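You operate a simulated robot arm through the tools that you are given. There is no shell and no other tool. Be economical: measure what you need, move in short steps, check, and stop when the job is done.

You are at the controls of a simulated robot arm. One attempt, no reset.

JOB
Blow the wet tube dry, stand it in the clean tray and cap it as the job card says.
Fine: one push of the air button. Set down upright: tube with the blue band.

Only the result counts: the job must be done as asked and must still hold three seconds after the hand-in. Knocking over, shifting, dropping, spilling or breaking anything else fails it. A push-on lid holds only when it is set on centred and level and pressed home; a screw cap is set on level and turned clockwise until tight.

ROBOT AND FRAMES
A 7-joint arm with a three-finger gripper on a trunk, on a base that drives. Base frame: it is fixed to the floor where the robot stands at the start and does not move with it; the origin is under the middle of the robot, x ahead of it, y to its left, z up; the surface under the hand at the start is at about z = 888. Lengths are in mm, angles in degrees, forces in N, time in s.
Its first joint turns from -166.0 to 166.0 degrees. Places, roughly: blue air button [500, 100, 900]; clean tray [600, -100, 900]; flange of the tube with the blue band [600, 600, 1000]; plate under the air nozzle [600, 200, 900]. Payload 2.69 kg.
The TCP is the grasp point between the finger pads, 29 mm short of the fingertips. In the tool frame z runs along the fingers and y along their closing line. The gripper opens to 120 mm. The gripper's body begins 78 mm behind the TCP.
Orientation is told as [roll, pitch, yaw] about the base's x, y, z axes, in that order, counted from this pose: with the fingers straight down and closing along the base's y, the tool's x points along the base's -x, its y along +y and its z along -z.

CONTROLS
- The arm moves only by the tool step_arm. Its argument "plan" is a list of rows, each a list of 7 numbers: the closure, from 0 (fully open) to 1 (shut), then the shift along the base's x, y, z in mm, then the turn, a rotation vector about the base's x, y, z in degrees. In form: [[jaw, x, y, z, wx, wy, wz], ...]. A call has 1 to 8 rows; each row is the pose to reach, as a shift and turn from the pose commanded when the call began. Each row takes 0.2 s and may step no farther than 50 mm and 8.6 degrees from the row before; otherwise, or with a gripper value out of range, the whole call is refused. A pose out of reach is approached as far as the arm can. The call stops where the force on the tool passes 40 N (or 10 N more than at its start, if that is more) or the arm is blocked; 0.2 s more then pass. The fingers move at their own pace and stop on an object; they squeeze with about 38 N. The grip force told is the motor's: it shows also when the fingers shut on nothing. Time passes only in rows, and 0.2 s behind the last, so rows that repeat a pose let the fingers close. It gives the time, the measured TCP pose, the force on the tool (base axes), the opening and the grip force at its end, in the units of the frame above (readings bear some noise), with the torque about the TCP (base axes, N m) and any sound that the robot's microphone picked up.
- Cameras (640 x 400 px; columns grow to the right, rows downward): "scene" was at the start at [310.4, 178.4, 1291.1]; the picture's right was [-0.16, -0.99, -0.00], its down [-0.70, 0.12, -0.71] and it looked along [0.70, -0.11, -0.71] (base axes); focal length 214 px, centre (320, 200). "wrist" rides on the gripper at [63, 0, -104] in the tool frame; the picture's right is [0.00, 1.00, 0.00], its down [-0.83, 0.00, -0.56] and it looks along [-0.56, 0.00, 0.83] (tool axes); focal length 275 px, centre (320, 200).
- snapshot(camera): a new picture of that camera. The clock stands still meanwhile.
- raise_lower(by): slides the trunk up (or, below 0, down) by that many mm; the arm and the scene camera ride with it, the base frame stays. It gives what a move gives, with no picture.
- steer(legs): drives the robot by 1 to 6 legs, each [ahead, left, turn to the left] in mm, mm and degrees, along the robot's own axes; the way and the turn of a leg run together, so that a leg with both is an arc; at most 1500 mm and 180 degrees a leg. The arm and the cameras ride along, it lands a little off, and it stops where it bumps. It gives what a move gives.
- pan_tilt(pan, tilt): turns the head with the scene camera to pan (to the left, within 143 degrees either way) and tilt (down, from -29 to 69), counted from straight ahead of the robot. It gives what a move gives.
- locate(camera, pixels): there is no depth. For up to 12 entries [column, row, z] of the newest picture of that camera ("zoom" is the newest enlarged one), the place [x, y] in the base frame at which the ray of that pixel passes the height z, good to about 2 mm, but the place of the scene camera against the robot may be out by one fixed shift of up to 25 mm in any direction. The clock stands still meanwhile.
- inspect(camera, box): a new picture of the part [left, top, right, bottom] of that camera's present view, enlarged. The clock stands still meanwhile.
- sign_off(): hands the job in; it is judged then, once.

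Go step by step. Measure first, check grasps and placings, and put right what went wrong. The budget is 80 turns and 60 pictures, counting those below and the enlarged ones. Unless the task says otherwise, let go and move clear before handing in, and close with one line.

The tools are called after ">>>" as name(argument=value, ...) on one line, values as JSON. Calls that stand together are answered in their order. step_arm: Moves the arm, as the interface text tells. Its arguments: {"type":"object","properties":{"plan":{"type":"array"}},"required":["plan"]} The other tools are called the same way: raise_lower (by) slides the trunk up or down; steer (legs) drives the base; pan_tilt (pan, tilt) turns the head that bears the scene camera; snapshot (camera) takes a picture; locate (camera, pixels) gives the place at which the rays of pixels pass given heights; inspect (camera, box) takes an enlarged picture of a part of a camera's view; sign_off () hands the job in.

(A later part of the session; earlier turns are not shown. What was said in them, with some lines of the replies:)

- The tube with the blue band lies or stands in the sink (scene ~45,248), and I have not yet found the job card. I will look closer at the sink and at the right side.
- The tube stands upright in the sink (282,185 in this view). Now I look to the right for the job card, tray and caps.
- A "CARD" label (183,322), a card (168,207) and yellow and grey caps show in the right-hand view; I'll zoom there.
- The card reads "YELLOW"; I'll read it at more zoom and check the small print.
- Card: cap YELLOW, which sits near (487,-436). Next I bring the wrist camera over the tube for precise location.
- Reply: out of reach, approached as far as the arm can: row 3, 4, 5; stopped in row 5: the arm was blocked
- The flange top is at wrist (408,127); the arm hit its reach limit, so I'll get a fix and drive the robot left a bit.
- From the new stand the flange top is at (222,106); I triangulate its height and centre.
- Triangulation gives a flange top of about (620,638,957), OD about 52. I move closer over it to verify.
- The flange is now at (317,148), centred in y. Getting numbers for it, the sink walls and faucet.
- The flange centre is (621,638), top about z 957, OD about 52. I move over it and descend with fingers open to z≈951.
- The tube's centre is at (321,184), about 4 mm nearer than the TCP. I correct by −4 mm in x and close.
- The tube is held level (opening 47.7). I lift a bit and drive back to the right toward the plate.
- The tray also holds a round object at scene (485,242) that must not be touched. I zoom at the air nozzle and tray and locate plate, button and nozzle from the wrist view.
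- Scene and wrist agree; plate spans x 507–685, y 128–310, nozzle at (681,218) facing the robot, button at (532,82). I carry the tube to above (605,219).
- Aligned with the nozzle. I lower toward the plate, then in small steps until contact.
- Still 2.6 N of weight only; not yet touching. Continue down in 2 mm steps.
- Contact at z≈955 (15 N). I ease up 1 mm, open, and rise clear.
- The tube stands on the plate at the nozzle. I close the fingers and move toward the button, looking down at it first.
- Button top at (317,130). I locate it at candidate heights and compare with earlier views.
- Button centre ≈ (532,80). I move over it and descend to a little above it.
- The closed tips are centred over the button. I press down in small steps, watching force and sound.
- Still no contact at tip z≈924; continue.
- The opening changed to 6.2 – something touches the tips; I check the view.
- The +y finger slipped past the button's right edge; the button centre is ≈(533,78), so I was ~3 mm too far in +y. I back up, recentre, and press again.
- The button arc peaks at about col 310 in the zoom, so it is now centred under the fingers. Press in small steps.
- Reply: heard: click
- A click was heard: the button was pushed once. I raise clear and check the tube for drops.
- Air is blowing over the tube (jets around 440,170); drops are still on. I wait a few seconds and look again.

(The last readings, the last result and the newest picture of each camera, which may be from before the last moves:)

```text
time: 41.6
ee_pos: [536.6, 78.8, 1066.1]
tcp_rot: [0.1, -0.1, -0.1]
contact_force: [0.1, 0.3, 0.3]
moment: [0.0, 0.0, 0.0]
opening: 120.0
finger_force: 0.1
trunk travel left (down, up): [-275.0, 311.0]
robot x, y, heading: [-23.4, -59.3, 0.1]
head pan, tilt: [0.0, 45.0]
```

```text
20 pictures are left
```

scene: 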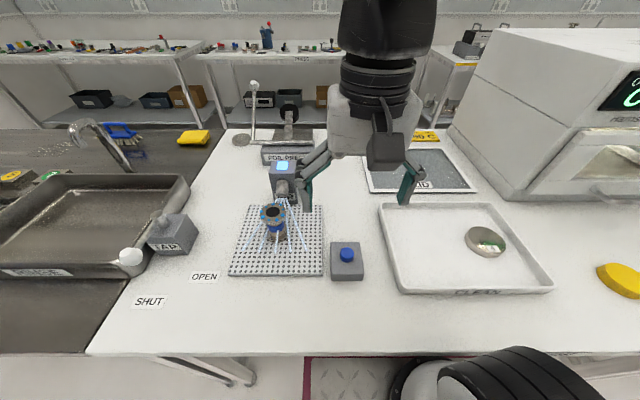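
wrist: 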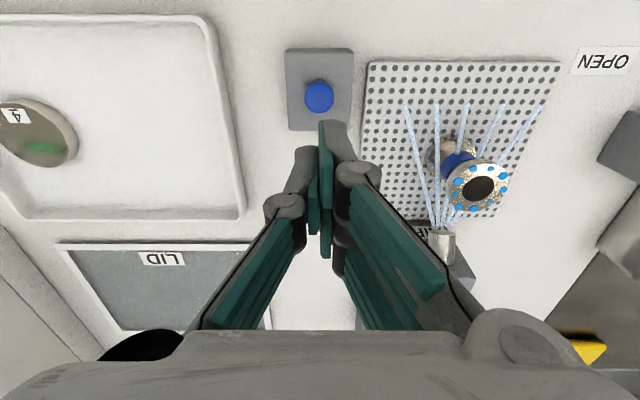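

Still blowing (lamp lit at 283,166). I keep waiting.

>>> step_arm(plan=[[0, 0, 0, 0, 0, 0, 0], [0, 0, 0, 0, 0, 0, 0], [0, 0, 0, 0, 0, 0, 0], [0, 0, 0, 0, 0, 0, 0], [0, 0, 0, 0, 0, 0, 0], [0, 0, 0, 0, 0, 0, 0], [0, 0, 0, 0, 0, 0, 0], [0, 0, 0, 0, 0, 0, 0]])

>>> step_arm(plan=[[0, 0, 0, 0, 0, 0, 0], [0, 0, 0, 0, 0, 0, 0], [0, 0, 0, 0, 0, 0, 0], [0, 0, 0, 0, 0, 0, 0], [0, 0, 0, 0, 0, 0, 0], [0, 0, 0, 0, 0, 0, 0], [0, 0, 0, 0, 0, 0, 0], [0, 0, 0, 0, 0, 0, 0]])

>>> step_arm(plan=[[0, 0, 0, 0, 0, 0, 0], [0, 0, 0, 0, 0, 0, 0], [0, 0, 0, 0, 0, 0, 0], [0, 0, 0, 0, 0, 0, 0], [0, 0, 0, 0, 0, 0, 0], [0, 0, 0, 0, 0, 0, 0], [0, 0, 0, 0, 0, 0, 0], [0, 0, 0, 0, 0, 0, 0]])

>>> snapshot(camera="wrist")

```text
time: 43.5
ee_pos: [537.8, 78.2, 1066.3]
tcp_rot: [0.1, -0.1, 0.0]
contact_force: [-0.1, 0.3, 0.2]
moment: [0.03, -0.03, 0.01]
opening: 120.0
finger_force: 0.0
trunk travel left (down, up): [-275.0, 311.0]
robot x, y, heading: [-22.4, -61.7, -0.0]
head pan, tilt: [0.0, 45.0]
```

```text
time: 45.2
ee_pos: [536.6, 79.4, 1065.9]
tcp_rot: [0.1, -0.1, 0.0]
contact_force: [0.1, -0.1, 0.8]
moment: [0.01, 0.01, -0.02]
opening: 120.1
finger_force: 0.1
trunk travel left (down, up): [-275.0, 311.0]
robot x, y, heading: [-22.1, -58.6, -0.1]
head pan, tilt: [0.0, 45.0]
```

```text
time: 47.0
ee_pos: [536.8, 79.4, 1066.6]
tcp_rot: [0.1, -0.1, 0.1]
contact_force: [0.6, -0.1, -0.2]
moment: [-0.02, -0.04, -0.01]
opening: 120.0
finger_force: 0.1
trunk travel left (down, up): [-275.0, 311.0]
robot x, y, heading: [-19.6, -61.6, -0.2]
head pan, tilt: [0.0, 45.0]
```

```text
19 pictures are left
```

wrist: 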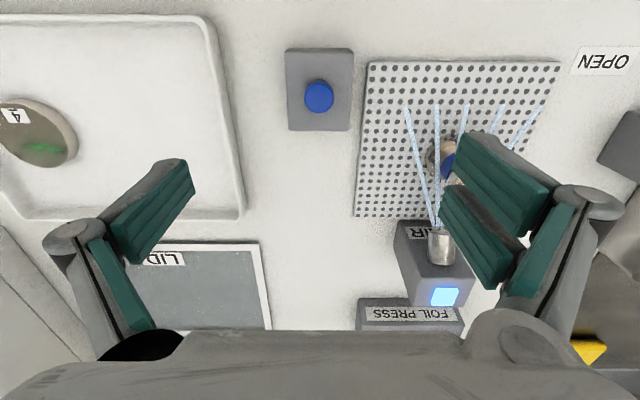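

Still blowing. I use the time to view the caps: hand to the right at x≈480.

>>> step_arm(plan=[[0, -10, -45, 10, 0, 0, 0], [0, -20, -90, 20, 0, 0, 0], [0, -30, -135, 30, 0, 0, 0], [0, -40, -180, 40, 0, 0, 0], [0, -50, -228, 40, 0, 0, 0], [0, -60, -276, 40, 0, 0, 0], [0, -70, -324, 40, 0, 0, 0], [0, -80, -370, 40, 0, 0, 0]])

>>> step_arm(plan=[[0, -10, -45, 0, 0, 0, 0], [0, -20, -90, -10, 0, 0, 0], [0, -25, -140, -20, 0, 0, 0], [0, -25, -140, -20, 0, 0, 0], [0, -25, -140, -20, 0, 0, 0], [0, -25, -140, -20, 0, 0, 0]])

>>> snapshot(camera="wrist")

>>> snapshot(camera="scene")

```text
time: 48.9
ee_pos: [459.8, -292.4, 1106.2]
tcp_rot: [0.1, -0.1, 0.1]
contact_force: [1.0, -0.8, 0.1]
moment: [0.03, 0.0, -0.04]
opening: 120.1
finger_force: 0.0
trunk travel left (down, up): [-275.0, 311.0]
robot x, y, heading: [-25.3, -61.9, 0.0]
head pan, tilt: [0.0, 45.0]
```

```text
refused: row 3 steps farther than a row can; nothing moved
```

```text
18 pictures are left
```

wrist: 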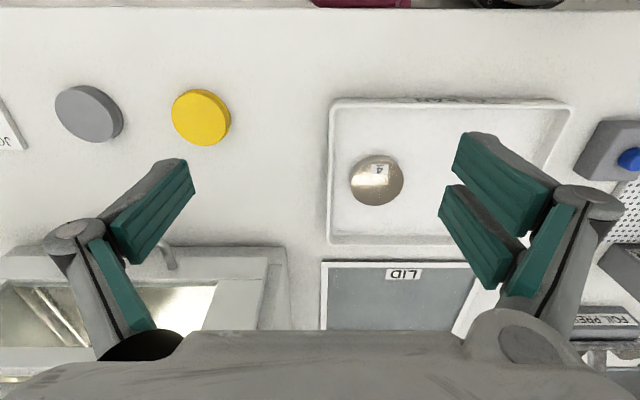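

```text
17 pictures are left
```

scene: 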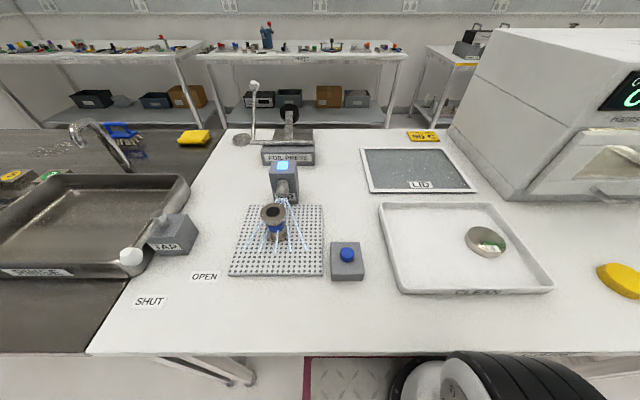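

The flange now looks free of drops (273,213). I zoom to check and locate the cap, dish and tray.

>>> inspect(camera="scene", box=[225, 145, 345, 260])

>>> locate(camera="wrist", pixels=[[197, 114, 910], [172, 110, 910], [222, 118, 910], [376, 180, 900], [351, 180, 900], [403, 180, 900], [333, 102, 905], [572, 105, 905], [328, 240, 905], [345, 110, 892], [85, 112, 910]])

```text
3.48 times, centred on (285, 202) of scene
```

zoom: 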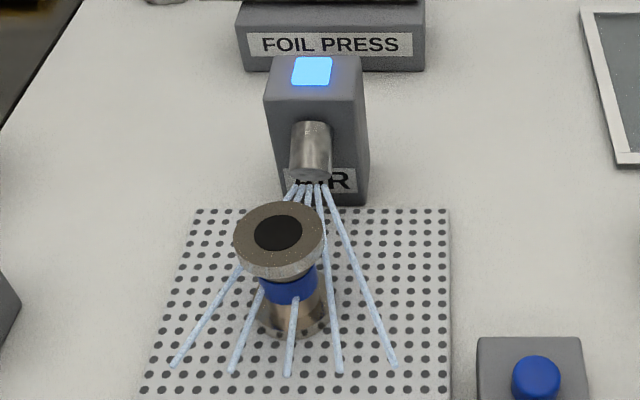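

```text
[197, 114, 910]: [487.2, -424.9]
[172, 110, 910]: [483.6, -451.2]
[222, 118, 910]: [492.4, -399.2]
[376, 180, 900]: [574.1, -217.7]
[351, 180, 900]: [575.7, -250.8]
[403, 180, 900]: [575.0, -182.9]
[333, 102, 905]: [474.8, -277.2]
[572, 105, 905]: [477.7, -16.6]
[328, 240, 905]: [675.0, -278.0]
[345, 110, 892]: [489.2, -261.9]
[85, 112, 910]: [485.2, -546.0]
```

The tube is dry (no drops on flange or band). I return above the tube.

>>> step_arm(plan=[[0, 12, 46, 0, 0, 0, 0], [0, 24, 92, 0, 0, 0, 0], [0, 36, 138, 0, 0, 0, 0], [0, 48, 184, 0, 0, 0, 0], [0, 60, 230, 0, 0, 0, 0], [0, 72, 276, 0, 0, 0, 0], [0, 84, 322, 0, 0, 0, 0], [0, 96, 368, 0, 0, 0, 0]])

>>> step_arm(plan=[[0, 12, 46, 0, 0, 0, 0], [0, 24, 92, 0, 0, 0, 0], [0, 36, 138, -10, 0, 0, 0], [0, 48, 144, -40, 0, 0, 0], [0, 48, 144, -46, 0, 0, 0], [0, 48, 144, -46, 0, 0, 0]])

>>> snapshot(camera="wrist")

```text
time: 50.6
ee_pos: [552.1, 77.3, 1104.9]
tcp_rot: [0.1, 0.1, -0.1]
contact_force: [-0.5, -0.5, 0.0]
moment: [0.02, 0.0, 0.01]
opening: 120.1
finger_force: 0.0
trunk travel left (down, up): [-275.0, 311.0]
robot x, y, heading: [-24.9, -59.8, -0.0]
head pan, tilt: [0.0, 45.0]
```

```text
time: 52.0
ee_pos: [601.2, 219.4, 1057.4]
tcp_rot: [0.2, -0.2, 0.0]
contact_force: [0.0, -0.4, -0.2]
moment: [0.0, 0.01, 0.03]
opening: 120.1
finger_force: 0.1
trunk travel left (down, up): [-275.0, 311.0]
robot x, y, heading: [-23.7, -59.6, -0.0]
head pan, tilt: [0.0, 45.0]
```

```text
15 pictures are left
```

wrist: 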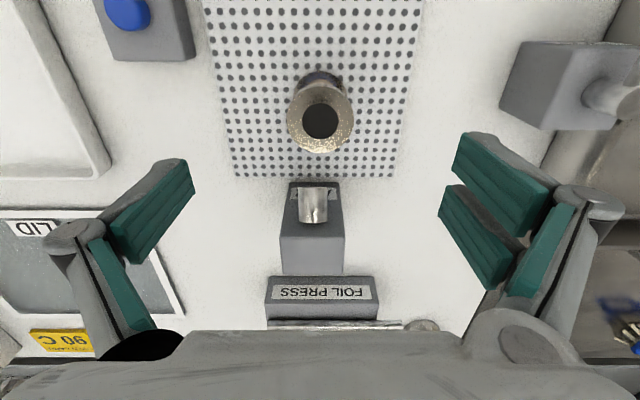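

Air is off, tube dry and in place (320,118). I descend and grip it again.

>>> step_arm(plan=[[0, 2, 0, -40, 0, 0, 0], [0, 2, 0, -80, 0, 0, 0], [0, 2, 0, -101, 0, 0, 0], [0, 2, 0, -101, 0, 0, 0], [0.4, 2, 0, -101, 0, 0, 0], [0.8, 2, 0, -101, 0, 0, 0], [1, 2, 0, -101, 0, 0, 0], [1, 2, 0, -101, 0, 0, 0]])

>>> step_arm(plan=[[1, 0, 0, 10, 0, 0, 0], [1, 0, 0, 40, 0, 0, 0], [1, 0, 0, 80, 0, 0, 0], [1, -5, -45, 90, 0, 0, 0], [1, -10, -90, 90, 0, 0, 0], [1, -15, -135, 90, 0, 0, 0], [1, -20, -180, 90, 0, 0, 0], [1, -25, -225, 90, 0, 0, 0]])

```text
time: 53.9
ee_pos: [602.2, 218.8, 958.2]
tcp_rot: [0.1, -0.1, 0.0]
contact_force: [-0.7, -0.6, 2.9]
moment: [0.0, 0.0, -0.03]
opening: 47.3
finger_force: 37.8
trunk travel left (down, up): [-275.0, 311.0]
robot x, y, heading: [-21.2, -57.9, -0.1]
head pan, tilt: [0.0, 45.0]
```

```text
time: 55.6
ee_pos: [578.0, -5.7, 1049.6]
tcp_rot: [0.1, 0.0, 0.1]
contact_force: [-0.2, -0.2, -3.3]
moment: [-0.02, 0.03, 0.0]
opening: 47.6
finger_force: 38.6
trunk travel left (down, up): [-275.0, 311.0]
robot x, y, heading: [-20.2, -58.4, -0.1]
head pan, tilt: [0.0, 45.0]
```

Held again (47.6 mm). I move over the tray at y≈−90 and lower to just above the floor.

>>> step_arm(plan=[[1, -1, -42, 0, 0, 0, 0], [1, -3, -84, 0, 0, 0, 0], [1, -3, -84, -40, 0, 0, 0], [1, -3, -84, -75, 0, 0, 0], [1, -3, -84, -82, 0, 0, 0], [1, -3, -84, -86, 0, 0, 0], [1, -3, -84, -86, 0, 0, 0]])

>>> snapshot(camera="scene")

```text
time: 57.2
ee_pos: [575.0, -90.1, 962.1]
tcp_rot: [0.0, -0.1, -0.1]
contact_force: [-0.5, 0.9, -3.2]
moment: [0.02, -0.06, 0.0]
opening: 47.2
finger_force: 38.8
trunk travel left (down, up): [-275.0, 311.0]
robot x, y, heading: [-21.1, -61.8, -0.2]
head pan, tilt: [0.0, 45.0]
```

```text
14 pictures are left
```

scene: 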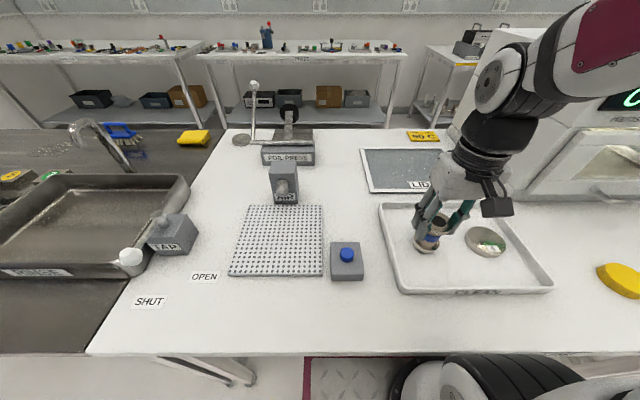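

The tube hangs over the tray, clear of the dish. Lower in 2 mm steps.

>>> step_arm(plan=[[1, 0, 0, -2, 0, 0, 0], [1, 0, 0, -4, 0, 0, 0], [1, 0, 0, -6, 0, 0, 0]])

```text
time: 58.0
ee_pos: [573.6, -87.9, 957.0]
tcp_rot: [0.1, 0.0, -0.1]
contact_force: [0.3, 0.4, -3.2]
moment: [0.01, -0.01, -0.05]
opening: 47.2
finger_force: 37.7
trunk travel left (down, up): [-275.0, 311.0]
robot x, y, heading: [-24.5, -61.0, -0.0]
head pan, tilt: [0.0, 45.0]
```

>>> step_arm(plan=[[1, 0, 0, -2, 0, 0, 0], [1, 0, 0, -4, 0, 0, 0]])

```text
time: 58.6
ee_pos: [575.4, -89.1, 953.1]
tcp_rot: [0.1, -0.2, 0.0]
contact_force: [0.1, 1.3, -2.6]
moment: [0.01, -0.03, 0.0]
opening: 47.1
finger_force: 37.7
trunk travel left (down, up): [-275.0, 311.0]
robot x, y, heading: [-22.9, -61.0, 0.1]
head pan, tilt: [0.0, 45.0]
```

>>> step_arm(plan=[[1, 0, 0, -1.5, 0, 0, 0], [1, 0, 0, -3, 0, 0, 0]])

```text
time: 59.2
ee_pos: [575.0, -89.5, 951.4]
tcp_rot: [0.1, -0.3, 0.0]
contact_force: [-3.5, -2.0, 23.1]
moment: [-0.02, 0.36, 0.07]
opening: 47.2
finger_force: 38.2
trunk travel left (down, up): [-275.0, 311.0]
robot x, y, heading: [-21.6, -60.3, -0.1]
head pan, tilt: [0.0, 45.0]
```

Contact at z≈951.5 (23 N). Ease up, open, and rise.

>>> step_arm(plan=[[1, 0, 0, 1.5, 0, 0, 0], [0.5, 0, 0, 1.5, 0, 0, 0], [0.2, 0, 0, 1.5, 0, 0, 0], [0, 0, 0, 1.5, 0, 0, 0], [0, 0, 0, 1.5, 0, 0, 0], [0, 0, 0, 40, 0, 0, 0], [0, 0, 0, 85, 0, 0, 0], [0, 0, 0, 110, 0, 0, 0]])

>>> snapshot(camera="wrist")

```text
time: 61.0
ee_pos: [576.6, -89.1, 1059.2]
tcp_rot: [0.1, -0.1, 0.0]
contact_force: [0.0, 0.4, -0.2]
moment: [0.01, -0.01, 0.02]
opening: 119.8
finger_force: 0.0
trunk travel left (down, up): [-275.0, 311.0]
robot x, y, heading: [-20.7, -56.4, -0.3]
head pan, tilt: [0.0, 45.0]
```

```text
13 pictures are left
```

wrist: 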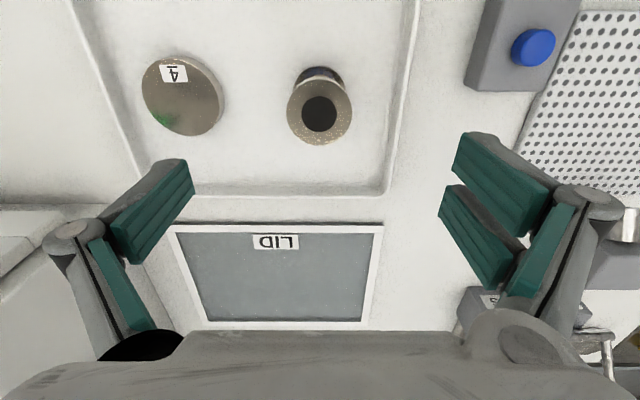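

The tube stands upright in the tray (320,112). I locate its flange precisely and go to the cap.

>>> locate(camera="wrist", pixels=[[319.5, 112, 957], [287, 112, 957], [353, 112, 957]])

>>> step_arm(plan=[[0, -12, -46, 0, 0, 0, 0], [0, -24, -92, 0, 0, 0, 0], [0, -36, -138, 0, 0, 0, 0], [0, -48, -184, 0, 0, 0, 0], [0, -60, -230, 0, 0, 0, 0], [0, -72, -276, 0, 0, 0, 0], [0, -88, -321, 0, 0, 0, 0], [0, -104, -341, -20, 0, 0, 0]])

>>> snapshot(camera="wrist")

```text
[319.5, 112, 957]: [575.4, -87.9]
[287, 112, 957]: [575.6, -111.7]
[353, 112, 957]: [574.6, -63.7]
```

```text
time: 62.9
ee_pos: [471.8, -431.0, 1040.0]
tcp_rot: [0.2, 0.0, 0.1]
contact_force: [0.5, 0.2, -0.4]
moment: [-0.03, -0.02, 0.02]
opening: 119.7
finger_force: 0.0
trunk travel left (down, up): [-275.0, 311.0]
robot x, y, heading: [-23.9, -57.3, -0.2]
head pan, tilt: [0.0, 45.0]
```

```text
12 pictures are left
```

wrist: 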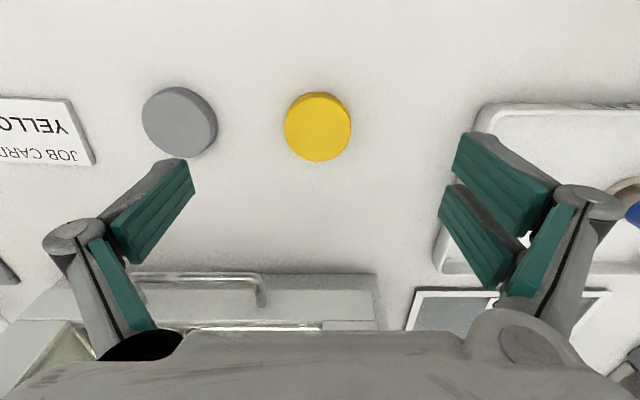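

The yellow cap is at (317,128). I locate it at candidate heights along with the oven handle.

>>> locate(camera="wrist", pixels=[[317, 128, 900], [317, 128, 905], [317, 128, 910], [284, 126, 905], [351, 126, 905], [265, 295, 950], [213, 125, 895], [317, 95, 905], [317, 161, 905]])

>>> inspect(camera="wrist", box=[270, 75, 370, 175])

```text
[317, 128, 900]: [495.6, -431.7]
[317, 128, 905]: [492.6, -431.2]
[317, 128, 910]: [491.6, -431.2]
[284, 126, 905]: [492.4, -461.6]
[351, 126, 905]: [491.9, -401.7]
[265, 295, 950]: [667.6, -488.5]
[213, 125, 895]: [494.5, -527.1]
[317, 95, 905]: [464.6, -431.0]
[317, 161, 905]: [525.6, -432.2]
```

```text
4.00 times, centred on (320, 125) of wrist
```

zoom: 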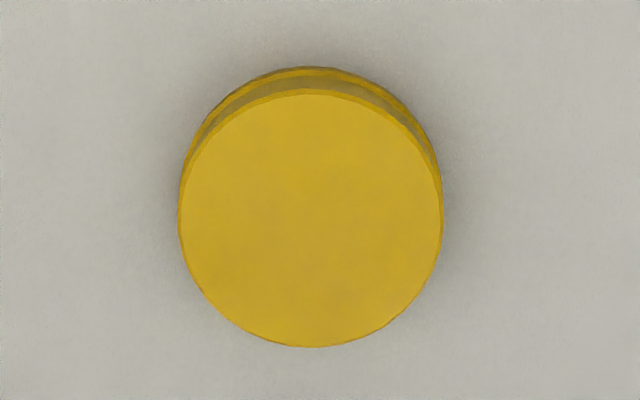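

Cap top centre ≈ (494,−431), OD about 59. I descend part way and recheck.

>>> step_arm(plan=[[0, 11, 0, -30, 0, 0, 0], [0, 22, 0, -60, 0, 0, 0], [0, 22, 0, -90, 0, 0, 0], [0, 22, 0, -90, 0, 0, 0]])

>>> snapshot(camera="wrist")

>>> locate(camera="wrist", pixels=[[320, 160, 905]])

```text
time: 63.9
ee_pos: [493.5, -429.2, 950.7]
tcp_rot: [0.1, -0.1, 0.1]
contact_force: [0.5, 0.5, -0.5]
moment: [0.01, 0.04, -0.01]
opening: 119.7
finger_force: 0.0
trunk travel left (down, up): [-275.0, 311.0]
robot x, y, heading: [-22.9, -61.0, -0.1]
head pan, tilt: [0.0, 45.0]
```

```text
10 pictures are left
```

wrist: 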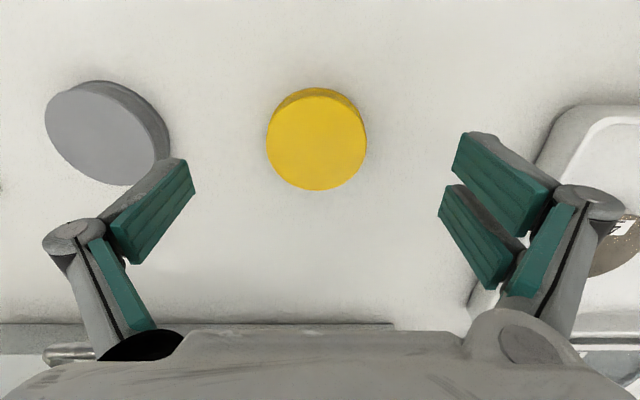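

```text
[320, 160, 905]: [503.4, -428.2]
```

Cap centre confirmed at ≈(493,−431), well between the fingers. Descend to TCP z≈922 and close.

>>> step_arm(plan=[[0, -0.5, -1.5, -15, 0, 0, 0], [0, -0.5, -1.5, -28, 0, 0, 0], [0, -0.5, -1.5, -28, 0, 0, 0], [0.3, -0.5, -1.5, -28, 0, 0, 0], [0.6, -0.5, -1.5, -28, 0, 0, 0], [1, -0.5, -1.5, -28, 0, 0, 0], [1, -0.5, -1.5, -28, 0, 0, 0]])

>>> step_arm(plan=[[1, 0, 0, 15, 0, 0, 0], [1, 0, 0, 45, 0, 0, 0], [1, 0, 0, 90, 0, 0, 0], [1, 0, 0, 130, 0, 0, 0], [1, 0, 0, 130, 0, 0, 0]])

>>> snapshot(camera="wrist")

```text
time: 65.5
ee_pos: [491.8, -432.3, 923.4]
tcp_rot: [-0.1, -0.1, -0.1]
contact_force: [0.3, 1.6, 17.3]
moment: [0.07, 0.04, 0.02]
opening: 6.0
finger_force: 28.3
trunk travel left (down, up): [-275.0, 311.0]
robot x, y, heading: [-23.7, -60.0, 0.0]
head pan, tilt: [0.0, 45.0]
```

```text
time: 66.7
ee_pos: [494.3, -432.1, 1053.7]
tcp_rot: [0.1, -0.1, 0.1]
contact_force: [0.0, 0.3, 0.3]
moment: [0.01, 0.01, -0.01]
opening: 0.1
finger_force: 28.6
trunk travel left (down, up): [-275.0, 311.0]
robot x, y, heading: [-17.3, -57.7, -0.3]
head pan, tilt: [0.0, 45.0]
```

```text
9 pictures are left
```

wrist: 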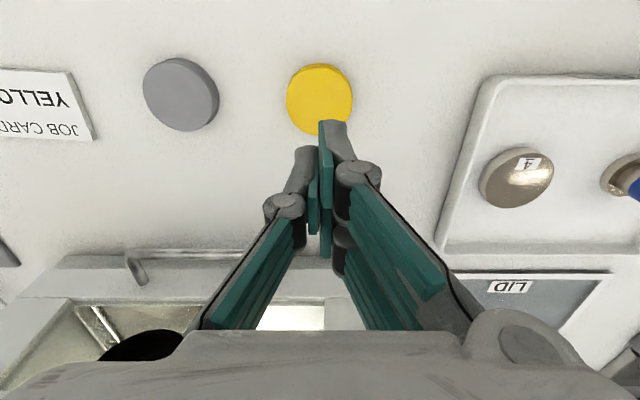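

The fingers closed above the cap: its top is lower than thought (z≈895, centre ≈(496.5,−432.5)). I reopen, recentre and descend, probing gently for the table.

>>> step_arm(plan=[[0.5, 2, 0, -10, 0, 0, 0], [0, 2, 0, -10, 0, 0, 0], [0, 2, 0, -20, 0, 0, 0], [0, 2, 0, -60, 0, 0, 0], [0, 2, 0, -100, 0, 0, 0], [0, 2, 0, -130, 0, 0, 0], [0, 2, 0, -135, 0, 0, 0], [0, 2, 0, -135, 0, 0, 0]])

>>> snapshot(camera="wrist")

```text
time: 68.5
ee_pos: [494.6, -432.2, 916.6]
tcp_rot: [0.1, -0.1, 0.0]
contact_force: [-0.9, 0.6, 0.4]
moment: [-0.04, -0.02, 0.01]
opening: 120.1
finger_force: 0.1
trunk travel left (down, up): [-275.0, 311.0]
robot x, y, heading: [-24.0, -59.5, -0.1]
head pan, tilt: [0.0, 45.0]
```

```text
8 pictures are left
```

wrist: 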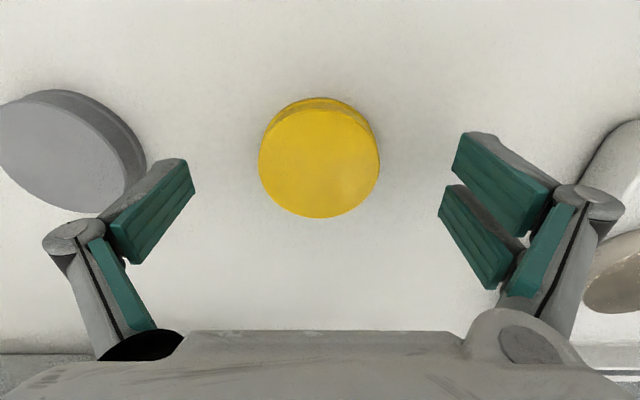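

Cap is centred (319,163). Step down to find the table.

>>> step_arm(plan=[[0, 0, 0, -2, 0, 0, 0], [0, 0, 0, -4, 0, 0, 0], [0, 0, 0, -6, 0, 0, 0]])

```text
time: 69.2
ee_pos: [494.3, -432.3, 910.4]
tcp_rot: [0.2, -0.1, -0.1]
contact_force: [-0.3, 0.1, -0.1]
moment: [0.0, 0.0, 0.01]
opening: 120.0
finger_force: 0.1
trunk travel left (down, up): [-275.0, 311.0]
robot x, y, heading: [-18.3, -60.5, -0.1]
head pan, tilt: [0.0, 45.0]
```

No table contact yet, and the tips are now about 14 mm below the cap top. Close here.

>>> step_arm(plan=[[0.2, 0, 0, 0, 0, 0, 0], [0.4, 0, 0, 0, 0, 0, 0], [0.6, 0, 0, 0, 0, 0, 0], [1, 0, 0, 0, 0, 0, 0], [1, 0, 0, 0, 0, 0, 0]])

```text
time: 70.5
ee_pos: [495.8, -431.7, 911.1]
tcp_rot: [0.2, -0.2, 0.0]
contact_force: [-0.4, 0.2, -0.5]
moment: [0.01, 0.0, -0.01]
opening: 62.0
finger_force: 37.9
trunk travel left (down, up): [-275.0, 311.0]
robot x, y, heading: [-21.1, -59.7, -0.1]
head pan, tilt: [0.0, 45.0]
```

Gripped at 62 mm. Lift and look.

>>> step_arm(plan=[[1, 0, 0, 10, 0, 0, 0], [1, 0, 0, 50, 0, 0, 0], [1, 0, 0, 95, 0, 0, 0], [1, 0, 0, 130, 0, 0, 0], [1, 0, 0, 130, 0, 0, 0]])

>>> snapshot(camera="wrist")

```text
time: 71.7
ee_pos: [493.2, -432.8, 1040.0]
tcp_rot: [0.1, -0.1, 0.0]
contact_force: [-0.2, -0.3, -0.4]
moment: [0.0, 0.01, 0.02]
opening: 62.0
finger_force: 37.9
trunk travel left (down, up): [-275.0, 311.0]
robot x, y, heading: [-19.3, -60.3, -0.1]
head pan, tilt: [0.0, 45.0]
```

```text
7 pictures are left
```

wrist: 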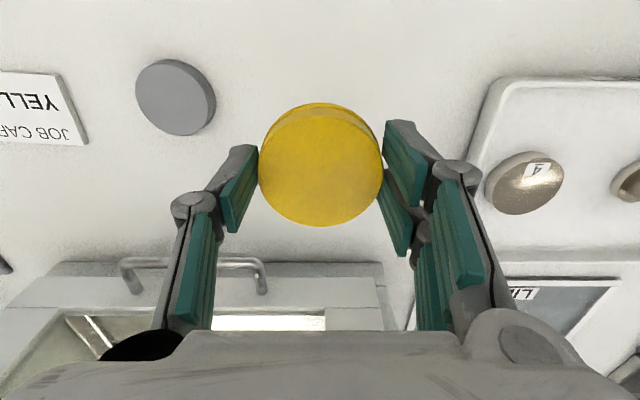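

The cap is held level, ~17 mm below the TCP. I carry it to behind the tube so the wrist camera sees the flange steeply, past the cap.

>>> step_arm(plan=[[1, 5, 43, 5, 0, 0, 0], [1, 12, 86, 15, 0, 0, 0], [1, 20, 129, 25, 0, 0, 0], [1, 30, 172, 30, 0, 0, 0], [1, 42, 215, 30, 0, 0, 0], [1, 56, 258, 30, 0, 0, 0], [1, 70, 301, 30, 0, 0, 0], [1, 84, 344, 30, 0, 0, 0]])

>>> step_arm(plan=[[1, 18, 0, 0, 0, 0, 0], [1, 36, 0, 0, 0, 0, 0], [1, 36, 0, 0, 0, 0, 0], [1, 36, 0, 0, 0, 0, 0]])

>>> inspect(camera="wrist", box=[240, 0, 400, 110])

```text
time: 73.5
ee_pos: [578.5, -85.8, 1069.9]
tcp_rot: [0.1, -0.1, -0.1]
contact_force: [0.6, -0.1, -0.2]
moment: [-0.02, -0.06, 0.02]
opening: 61.8
finger_force: 38.2
trunk travel left (down, up): [-275.0, 311.0]
robot x, y, heading: [-22.6, -56.2, -0.2]
head pan, tilt: [0.0, 45.0]
```

```text
time: 74.5
ee_pos: [615.5, -85.3, 1069.8]
tcp_rot: [0.1, -0.1, 0.0]
contact_force: [0.0, 0.3, 0.1]
moment: [0.04, 0.01, 0.02]
opening: 62.1
finger_force: 38.0
trunk travel left (down, up): [-275.0, 311.0]
robot x, y, heading: [-23.7, -60.5, 0.2]
head pan, tilt: [0.0, 45.0]
```

```text
3.64 times, centred on (320, 55) of wrist
```

zoom: 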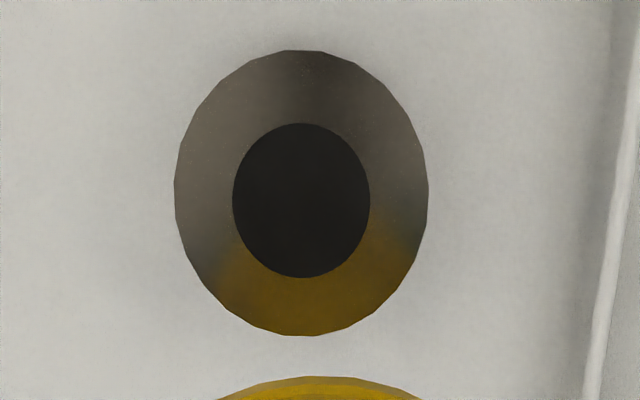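

The flange centre is at about (315,55.6) px → tube lies −39.3 mm in x and −3.5 mm in y from the TCP. I inspect the cap in the grip for its exact offset.

>>> inspect(camera="wrist", box=[220, 95, 420, 235])

```text
2.86 times, centred on (320, 165) of wrist
```

zoom: 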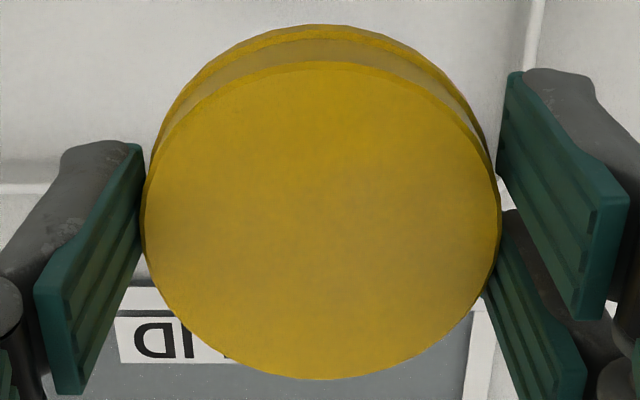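

Cap centre is +2.6 mm in x and ~0 in y from the TCP, so the shift needed is (−42.2, −3.6). I align and descend to just above the flange.

>>> step_arm(plan=[[1, -21, -2, 0, 0, 0, 0], [1, -42.2, -3.6, 0, 0, 0, 0], [1, -42.2, -3.6, -30, 0, 0, 0], [1, -42.2, -3.6, -55, 0, 0, 0], [1, -42.2, -3.6, -68, 0, 0, 0], [1, -42.2, -3.6, -72, 0, 0, 0], [1, -42.2, -3.6, -72, 0, 0, 0]])

>>> inspect(camera="scene", box=[370, 170, 500, 290])

```text
time: 76.0
ee_pos: [573.1, -89.3, 999.7]
tcp_rot: [0.1, -0.1, 0.0]
contact_force: [1.0, -0.3, -0.5]
moment: [0.0, -0.02, 0.01]
opening: 62.2
finger_force: 38.1
trunk travel left (down, up): [-275.0, 311.0]
robot x, y, heading: [-22.9, -61.4, 0.0]
head pan, tilt: [0.0, 45.0]
```

```text
3.33 times, centred on (435, 230) of scene
```

zoom: 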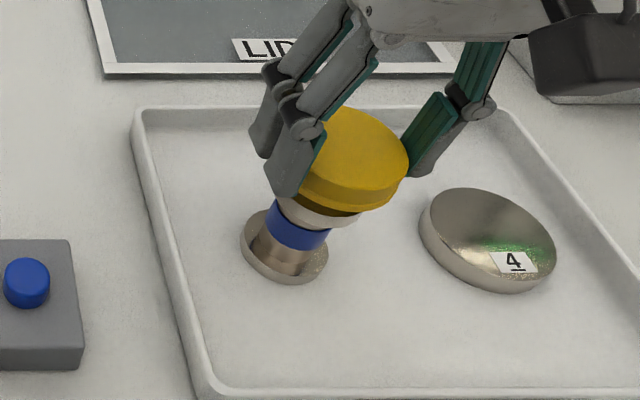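

The cap hovers just above the flange and looks concentric. Descend in 2 mm steps, watching force.

>>> step_arm(plan=[[1, 0, 0, -2, 0, 0, 0], [1, 0, 0, -4, 0, 0, 0], [1, 0, 0, -6, 0, 0, 0], [1, 0, 0, -8, 0, 0, 0]])

```text
time: 77.0
ee_pos: [572.0, -92.1, 990.4]
tcp_rot: [0.1, -0.1, 0.0]
contact_force: [-0.3, 0.4, -0.7]
moment: [0.01, 0.04, 0.0]
opening: 62.4
finger_force: 38.3
trunk travel left (down, up): [-275.0, 311.0]
robot x, y, heading: [-24.5, -61.3, -0.3]
head pan, tilt: [0.0, 45.0]
```

>>> step_arm(plan=[[1, 0, 0, -2, 0, 0, 0], [1, 0, 0, -4, 0, 0, 0], [1, 0, 0, -6, 0, 0, 0]])

```text
time: 77.8
ee_pos: [573.4, -91.7, 984.8]
tcp_rot: [0.1, -0.1, 0.0]
contact_force: [0.1, 0.4, 0.3]
moment: [-0.01, -0.01, -0.03]
opening: 62.0
finger_force: 37.7
trunk travel left (down, up): [-275.0, 311.0]
robot x, y, heading: [-24.9, -58.8, -0.2]
head pan, tilt: [0.0, 45.0]
```

>>> step_arm(plan=[[1, 0, 0, -1, 0, 0, 0], [1, 0, 0, -2, 0, 0, 0]])

```text
time: 78.5
ee_pos: [571.6, -90.8, 982.6]
tcp_rot: [0.1, -0.1, 0.0]
contact_force: [0.0, 1.6, 1.0]
moment: [0.01, 0.04, -0.01]
opening: 62.1
finger_force: 38.2
trunk travel left (down, up): [-275.0, 311.0]
robot x, y, heading: [-22.3, -60.2, -0.2]
head pan, tilt: [0.0, 45.0]
```

>>> inspect(camera="scene", box=[400, 190, 470, 270])

```text
5.00 times, centred on (435, 230) of scene
```

zoom: 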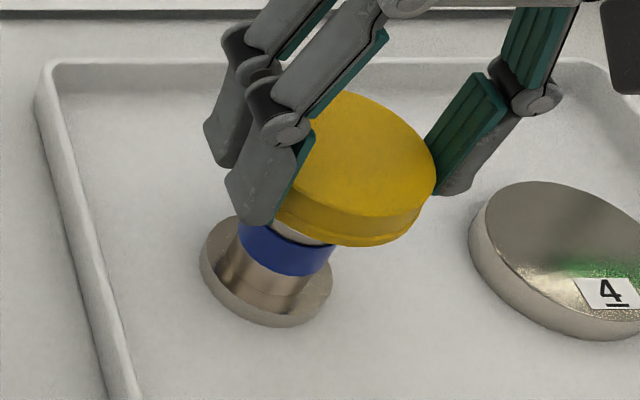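

The flange is already entering the cap without force, so it is centred. Continue down until it seats.

>>> step_arm(plan=[[1, 0, 0, -1.5, 0, 0, 0], [1, 0, 0, -3, 0, 0, 0], [1, 0, 0, -4.5, 0, 0, 0]])

```text
time: 79.2
ee_pos: [571.2, -90.8, 978.7]
tcp_rot: [0.1, -0.1, -0.1]
contact_force: [-0.3, -0.4, -0.1]
moment: [0.01, 0.01, -0.02]
opening: 62.1
finger_force: 37.3
trunk travel left (down, up): [-275.0, 311.0]
robot x, y, heading: [-25.0, -62.6, -0.1]
head pan, tilt: [0.0, 45.0]
```

>>> step_arm(plan=[[1, 0, 0, -1.5, 0, 0, 0], [1, 0, 0, -3, 0, 0, 0], [1, 0, 0, -4, 0, 0, 0]])

```text
time: 80.0
ee_pos: [571.3, -91.5, 973.3]
tcp_rot: [0.1, -0.1, 0.0]
contact_force: [0.0, 1.0, -0.6]
moment: [0.02, 0.01, 0.03]
opening: 61.9
finger_force: 37.6
trunk travel left (down, up): [-275.0, 311.0]
robot x, y, heading: [-21.2, -57.8, -0.2]
head pan, tilt: [0.0, 45.0]
```

>>> step_arm(plan=[[1, 0, 0, -1, 0, 0, 0], [1, 0, 0, -2, 0, 0, 0]])

>>> inspect(camera="scene", box=[400, 190, 470, 270])

```text
time: 80.7
ee_pos: [572.9, -93.4, 971.8]
tcp_rot: [0.1, -0.1, 0.1]
contact_force: [-0.1, 0.3, -0.3]
moment: [0.0, 0.02, -0.01]
opening: 62.2
finger_force: 38.4
trunk travel left (down, up): [-275.0, 311.0]
robot x, y, heading: [-23.3, -61.7, -0.1]
head pan, tilt: [0.0, 45.0]
```

```text
5.00 times, centred on (435, 230) of scene
```

zoom: 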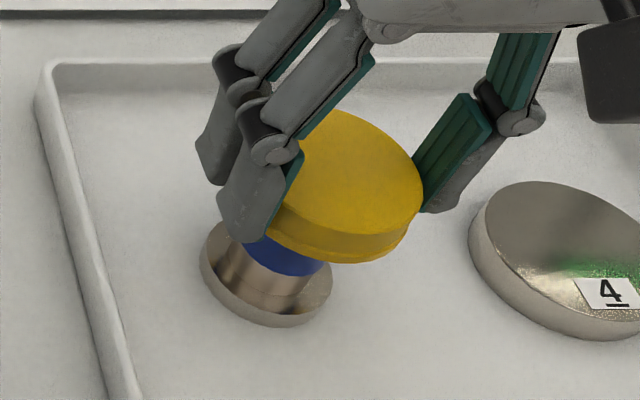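

The cap sits over the flange; still no force. Continue with small steps.

>>> step_arm(plan=[[1, 0, 0, -1, 0, 0, 0], [1, 0, 0, -2, 0, 0, 0], [1, 0, 0, -3, 0, 0, 0]])

```text
time: 81.5
ee_pos: [573.8, -92.1, 971.1]
tcp_rot: [0.1, -0.3, 0.0]
contact_force: [0.4, 4.1, 20.2]
moment: [0.16, 0.01, 0.0]
opening: 62.1
finger_force: 37.4
trunk travel left (down, up): [-275.0, 311.0]
robot x, y, heading: [-19.6, -59.6, -0.1]
head pan, tilt: [0.0, 45.0]
```

Contact with 20 N at z≈971. I press on further while still holding to push it home.

>>> step_arm(plan=[[1, 0, 0, -1.5, 0, 0, 0], [1, 0, 0, -3, 0, 0, 0], [1, 0, 0, -4.5, 0, 0, 0]])

```text
time: 82.2
ee_pos: [571.8, -93.0, 965.5]
tcp_rot: [0.2, -0.3, 0.1]
contact_force: [2.7, 0.2, 26.6]
moment: [-0.02, -0.19, -0.04]
opening: 62.0
finger_force: 38.0
trunk travel left (down, up): [-275.0, 311.0]
robot x, y, heading: [-23.1, -62.6, -0.2]
head pan, tilt: [0.0, 45.0]
```

It moved 5 mm at ~26 N. I release, rise, and look at the result.

>>> step_arm(plan=[[1, 0, 0, 1, 0, 0, 0], [0.4, 0, 0, 1, 0, 0, 0], [0.2, 0, 0, 1, 0, 0, 0], [0, 0, 0, 1, 0, 0, 0], [0, 0, 0, 1, 0, 0, 0], [0, 0, 0, 40, 0, 0, 0], [0, 0, 0, 80, 0, 0, 0], [0, 0, 0, 100, 0, 0, 0]])

>>> inspect(camera="scene", box=[400, 190, 470, 270])

>>> inspect(camera="wrist", box=[260, 40, 400, 160])

```text
time: 84.0
ee_pos: [573.1, -90.0, 1065.8]
tcp_rot: [0.2, -0.1, 0.0]
contact_force: [-0.3, -0.4, 0.4]
moment: [0.01, 0.02, -0.02]
opening: 120.1
finger_force: 0.0
trunk travel left (down, up): [-275.0, 311.0]
robot x, y, heading: [-27.1, -60.6, 0.1]
head pan, tilt: [0.0, 45.0]
```

```text
5.00 times, centred on (435, 230) of scene
```

zoom: 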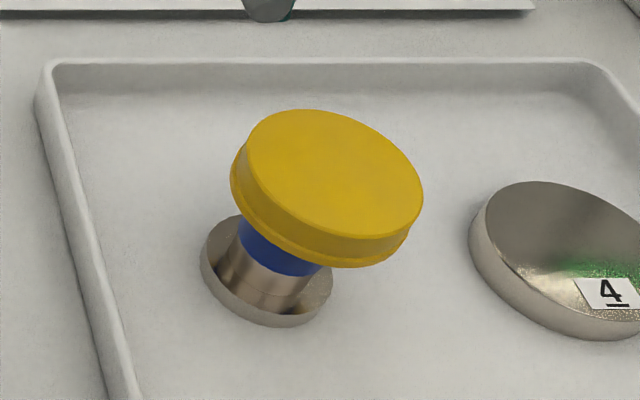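

```text
3.33 times, centred on (330, 100) of wrist
```

zoom: 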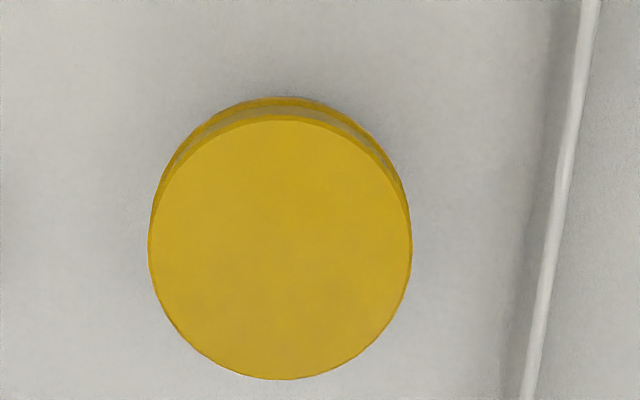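

The cap sits level, centre at TCP +3.2/−1.7, but seems not surely pressed home. I close the fingers and press on its middle.

>>> step_arm(plan=[[0.5, 4, -1.7, 0, 0, 0, 0], [1, 4, -1.7, 0, 0, 0, 0], [1, 4, -1.7, 0, 0, 0, 0], [1, 4, -1.7, 0, 0, 0, 0], [1, 4, -1.7, -30, 0, 0, 0], [1, 4, -1.7, -55, 0, 0, 0], [1, 4, -1.7, -70, 0, 0, 0]])

>>> step_arm(plan=[[1, 0, 0, -2, 0, 0, 0], [1, 0, 0, -4, 0, 0, 0], [1, 0, 0, -6, 0, 0, 0], [1, 0, 0, -8, 0, 0, 0], [1, 0, 0, -10, 0, 0, 0], [1, 0, 0, -12, 0, 0, 0]])

```text
time: 85.7
ee_pos: [575.9, -94.4, 997.7]
tcp_rot: [0.1, -0.1, 0.0]
contact_force: [0.0, 0.4, 0.8]
moment: [0.0, 0.01, -0.01]
opening: 0.1
finger_force: 28.1
trunk travel left (down, up): [-275.0, 311.0]
robot x, y, heading: [-23.5, -61.5, -0.1]
head pan, tilt: [0.0, 45.0]
```

```text
time: 87.0
ee_pos: [576.0, -93.4, 983.8]
tcp_rot: [0.1, -0.1, 0.0]
contact_force: [-1.6, 0.3, 5.2]
moment: [0.05, 0.05, 0.02]
opening: 5.9
finger_force: 28.2
trunk travel left (down, up): [-275.0, 311.0]
robot x, y, heading: [-21.4, -60.4, -0.2]
head pan, tilt: [0.0, 45.0]
```

Contact on the cap begins (5 N). Press harder.

>>> step_arm(plan=[[1, 0, 0, -1.5, 0, 0, 0], [1, 0, 0, -3, 0, 0, 0], [1, 0, 0, -4.5, 0, 0, 0], [1, 0, 0, -6, 0, 0, 0], [1, 0, 0, -8, 0, 0, 0]])

```text
time: 87.7
ee_pos: [577.1, -94.1, 981.9]
tcp_rot: [-0.1, -0.5, 0.0]
contact_force: [-4.4, -0.6, 22.0]
moment: [0.04, 0.23, 0.0]
opening: 6.3
finger_force: 28.3
trunk travel left (down, up): [-275.0, 311.0]
robot x, y, heading: [-23.4, -58.9, 0.2]
head pan, tilt: [0.0, 45.0]
stopped in row 3: the force on the tool passed its limit at 44 N (the readings are from after the stop); the commanded pose is now the measured one
```

It stopped at 44 N, solid. I press once more to higher force to make sure it is home.

>>> step_arm(plan=[[1, 0, 0, -0.7, 0, 0, 0], [1, 0, 0, -1, 0, 0, 0], [1, 0, 0, -1, 0, 0, 0]])

>>> step_arm(plan=[[1, 0, 0, -0.7, 0, 0, 0], [1, 0, 0, -1.4, 0, 0, 0], [1, 0, 0, -2, 0, 0, 0], [1, 0, 0, -3, 0, 0, 0]])

```text
time: 88.3
ee_pos: [578.0, -93.5, 984.3]
tcp_rot: [-0.1, -0.6, 0.0]
contact_force: [-6.7, 0.1, 21.9]
moment: [0.02, 0.32, 0.02]
opening: 6.2
finger_force: 28.6
trunk travel left (down, up): [-275.0, 311.0]
robot x, y, heading: [-23.1, -60.3, 0.0]
head pan, tilt: [0.0, 45.0]
stopped in row 3: the force on the tool passed its limit at 41 N (the readings are from after the stop); the commanded pose is now the measured one
```

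```text
time: 89.0
ee_pos: [579.5, -93.3, 981.5]
tcp_rot: [-0.1, -1.0, 0.0]
contact_force: [-6.3, -0.4, 22.7]
moment: [0.01, 0.34, 0.01]
opening: 6.0
finger_force: 28.5
trunk travel left (down, up): [-275.0, 311.0]
robot x, y, heading: [-26.4, -62.9, -0.1]
head pan, tilt: [0.0, 45.0]
stopped in row 3: the force on the tool passed its limit at 42 N (the readings are from after the stop); the commanded pose is now the measured one
```

Firm at over 40 N with no further travel. I rise clear and check.

>>> step_arm(plan=[[1, 0, 0, 15, 0, 0, 0], [1, 0, 0, 50, 0, 0.5, 0], [1, 0, 0, 90, 0, 0.9, 0], [1, -30, 0, 110, 0, 0.9, 0], [1, -60, 30, 110, 0, 0.9, 0], [1, -60, 60, 110, 0, 0.9, 0], [1, -60, 60, 110, 0, 0.9, 0]])

>>> inspect(camera="scene", box=[400, 190, 470, 270])

```text
time: 90.6
ee_pos: [521.5, -33.3, 1092.1]
tcp_rot: [0.0, 0.1, 0.1]
contact_force: [0.8, -0.9, 0.4]
moment: [-0.01, 0.02, 0.01]
opening: 0.1
finger_force: 28.3
trunk travel left (down, up): [-275.0, 311.0]
robot x, y, heading: [-21.1, -60.5, 0.2]
head pan, tilt: [0.0, 45.0]
```

```text
refused: no pictures are left
```

No pictures are left. The last pictures showed the dry tube upright in the tray with the yellow cap centred and level. Pressing on the cap's middle reached over 40 N three times with no further travel, so I take it as pressed home. The hand is clear, and I hand in.

>>> sign_off()

```text
The job is handed in.
```

I blew the blue-banded tube dry with one push of the air button, stood it upright in the clean tray and capped it with the yellow cap from the job card. I pressed the cap to over 40 N until it stopped moving, but heard no click and had no pictures left to check it after that.
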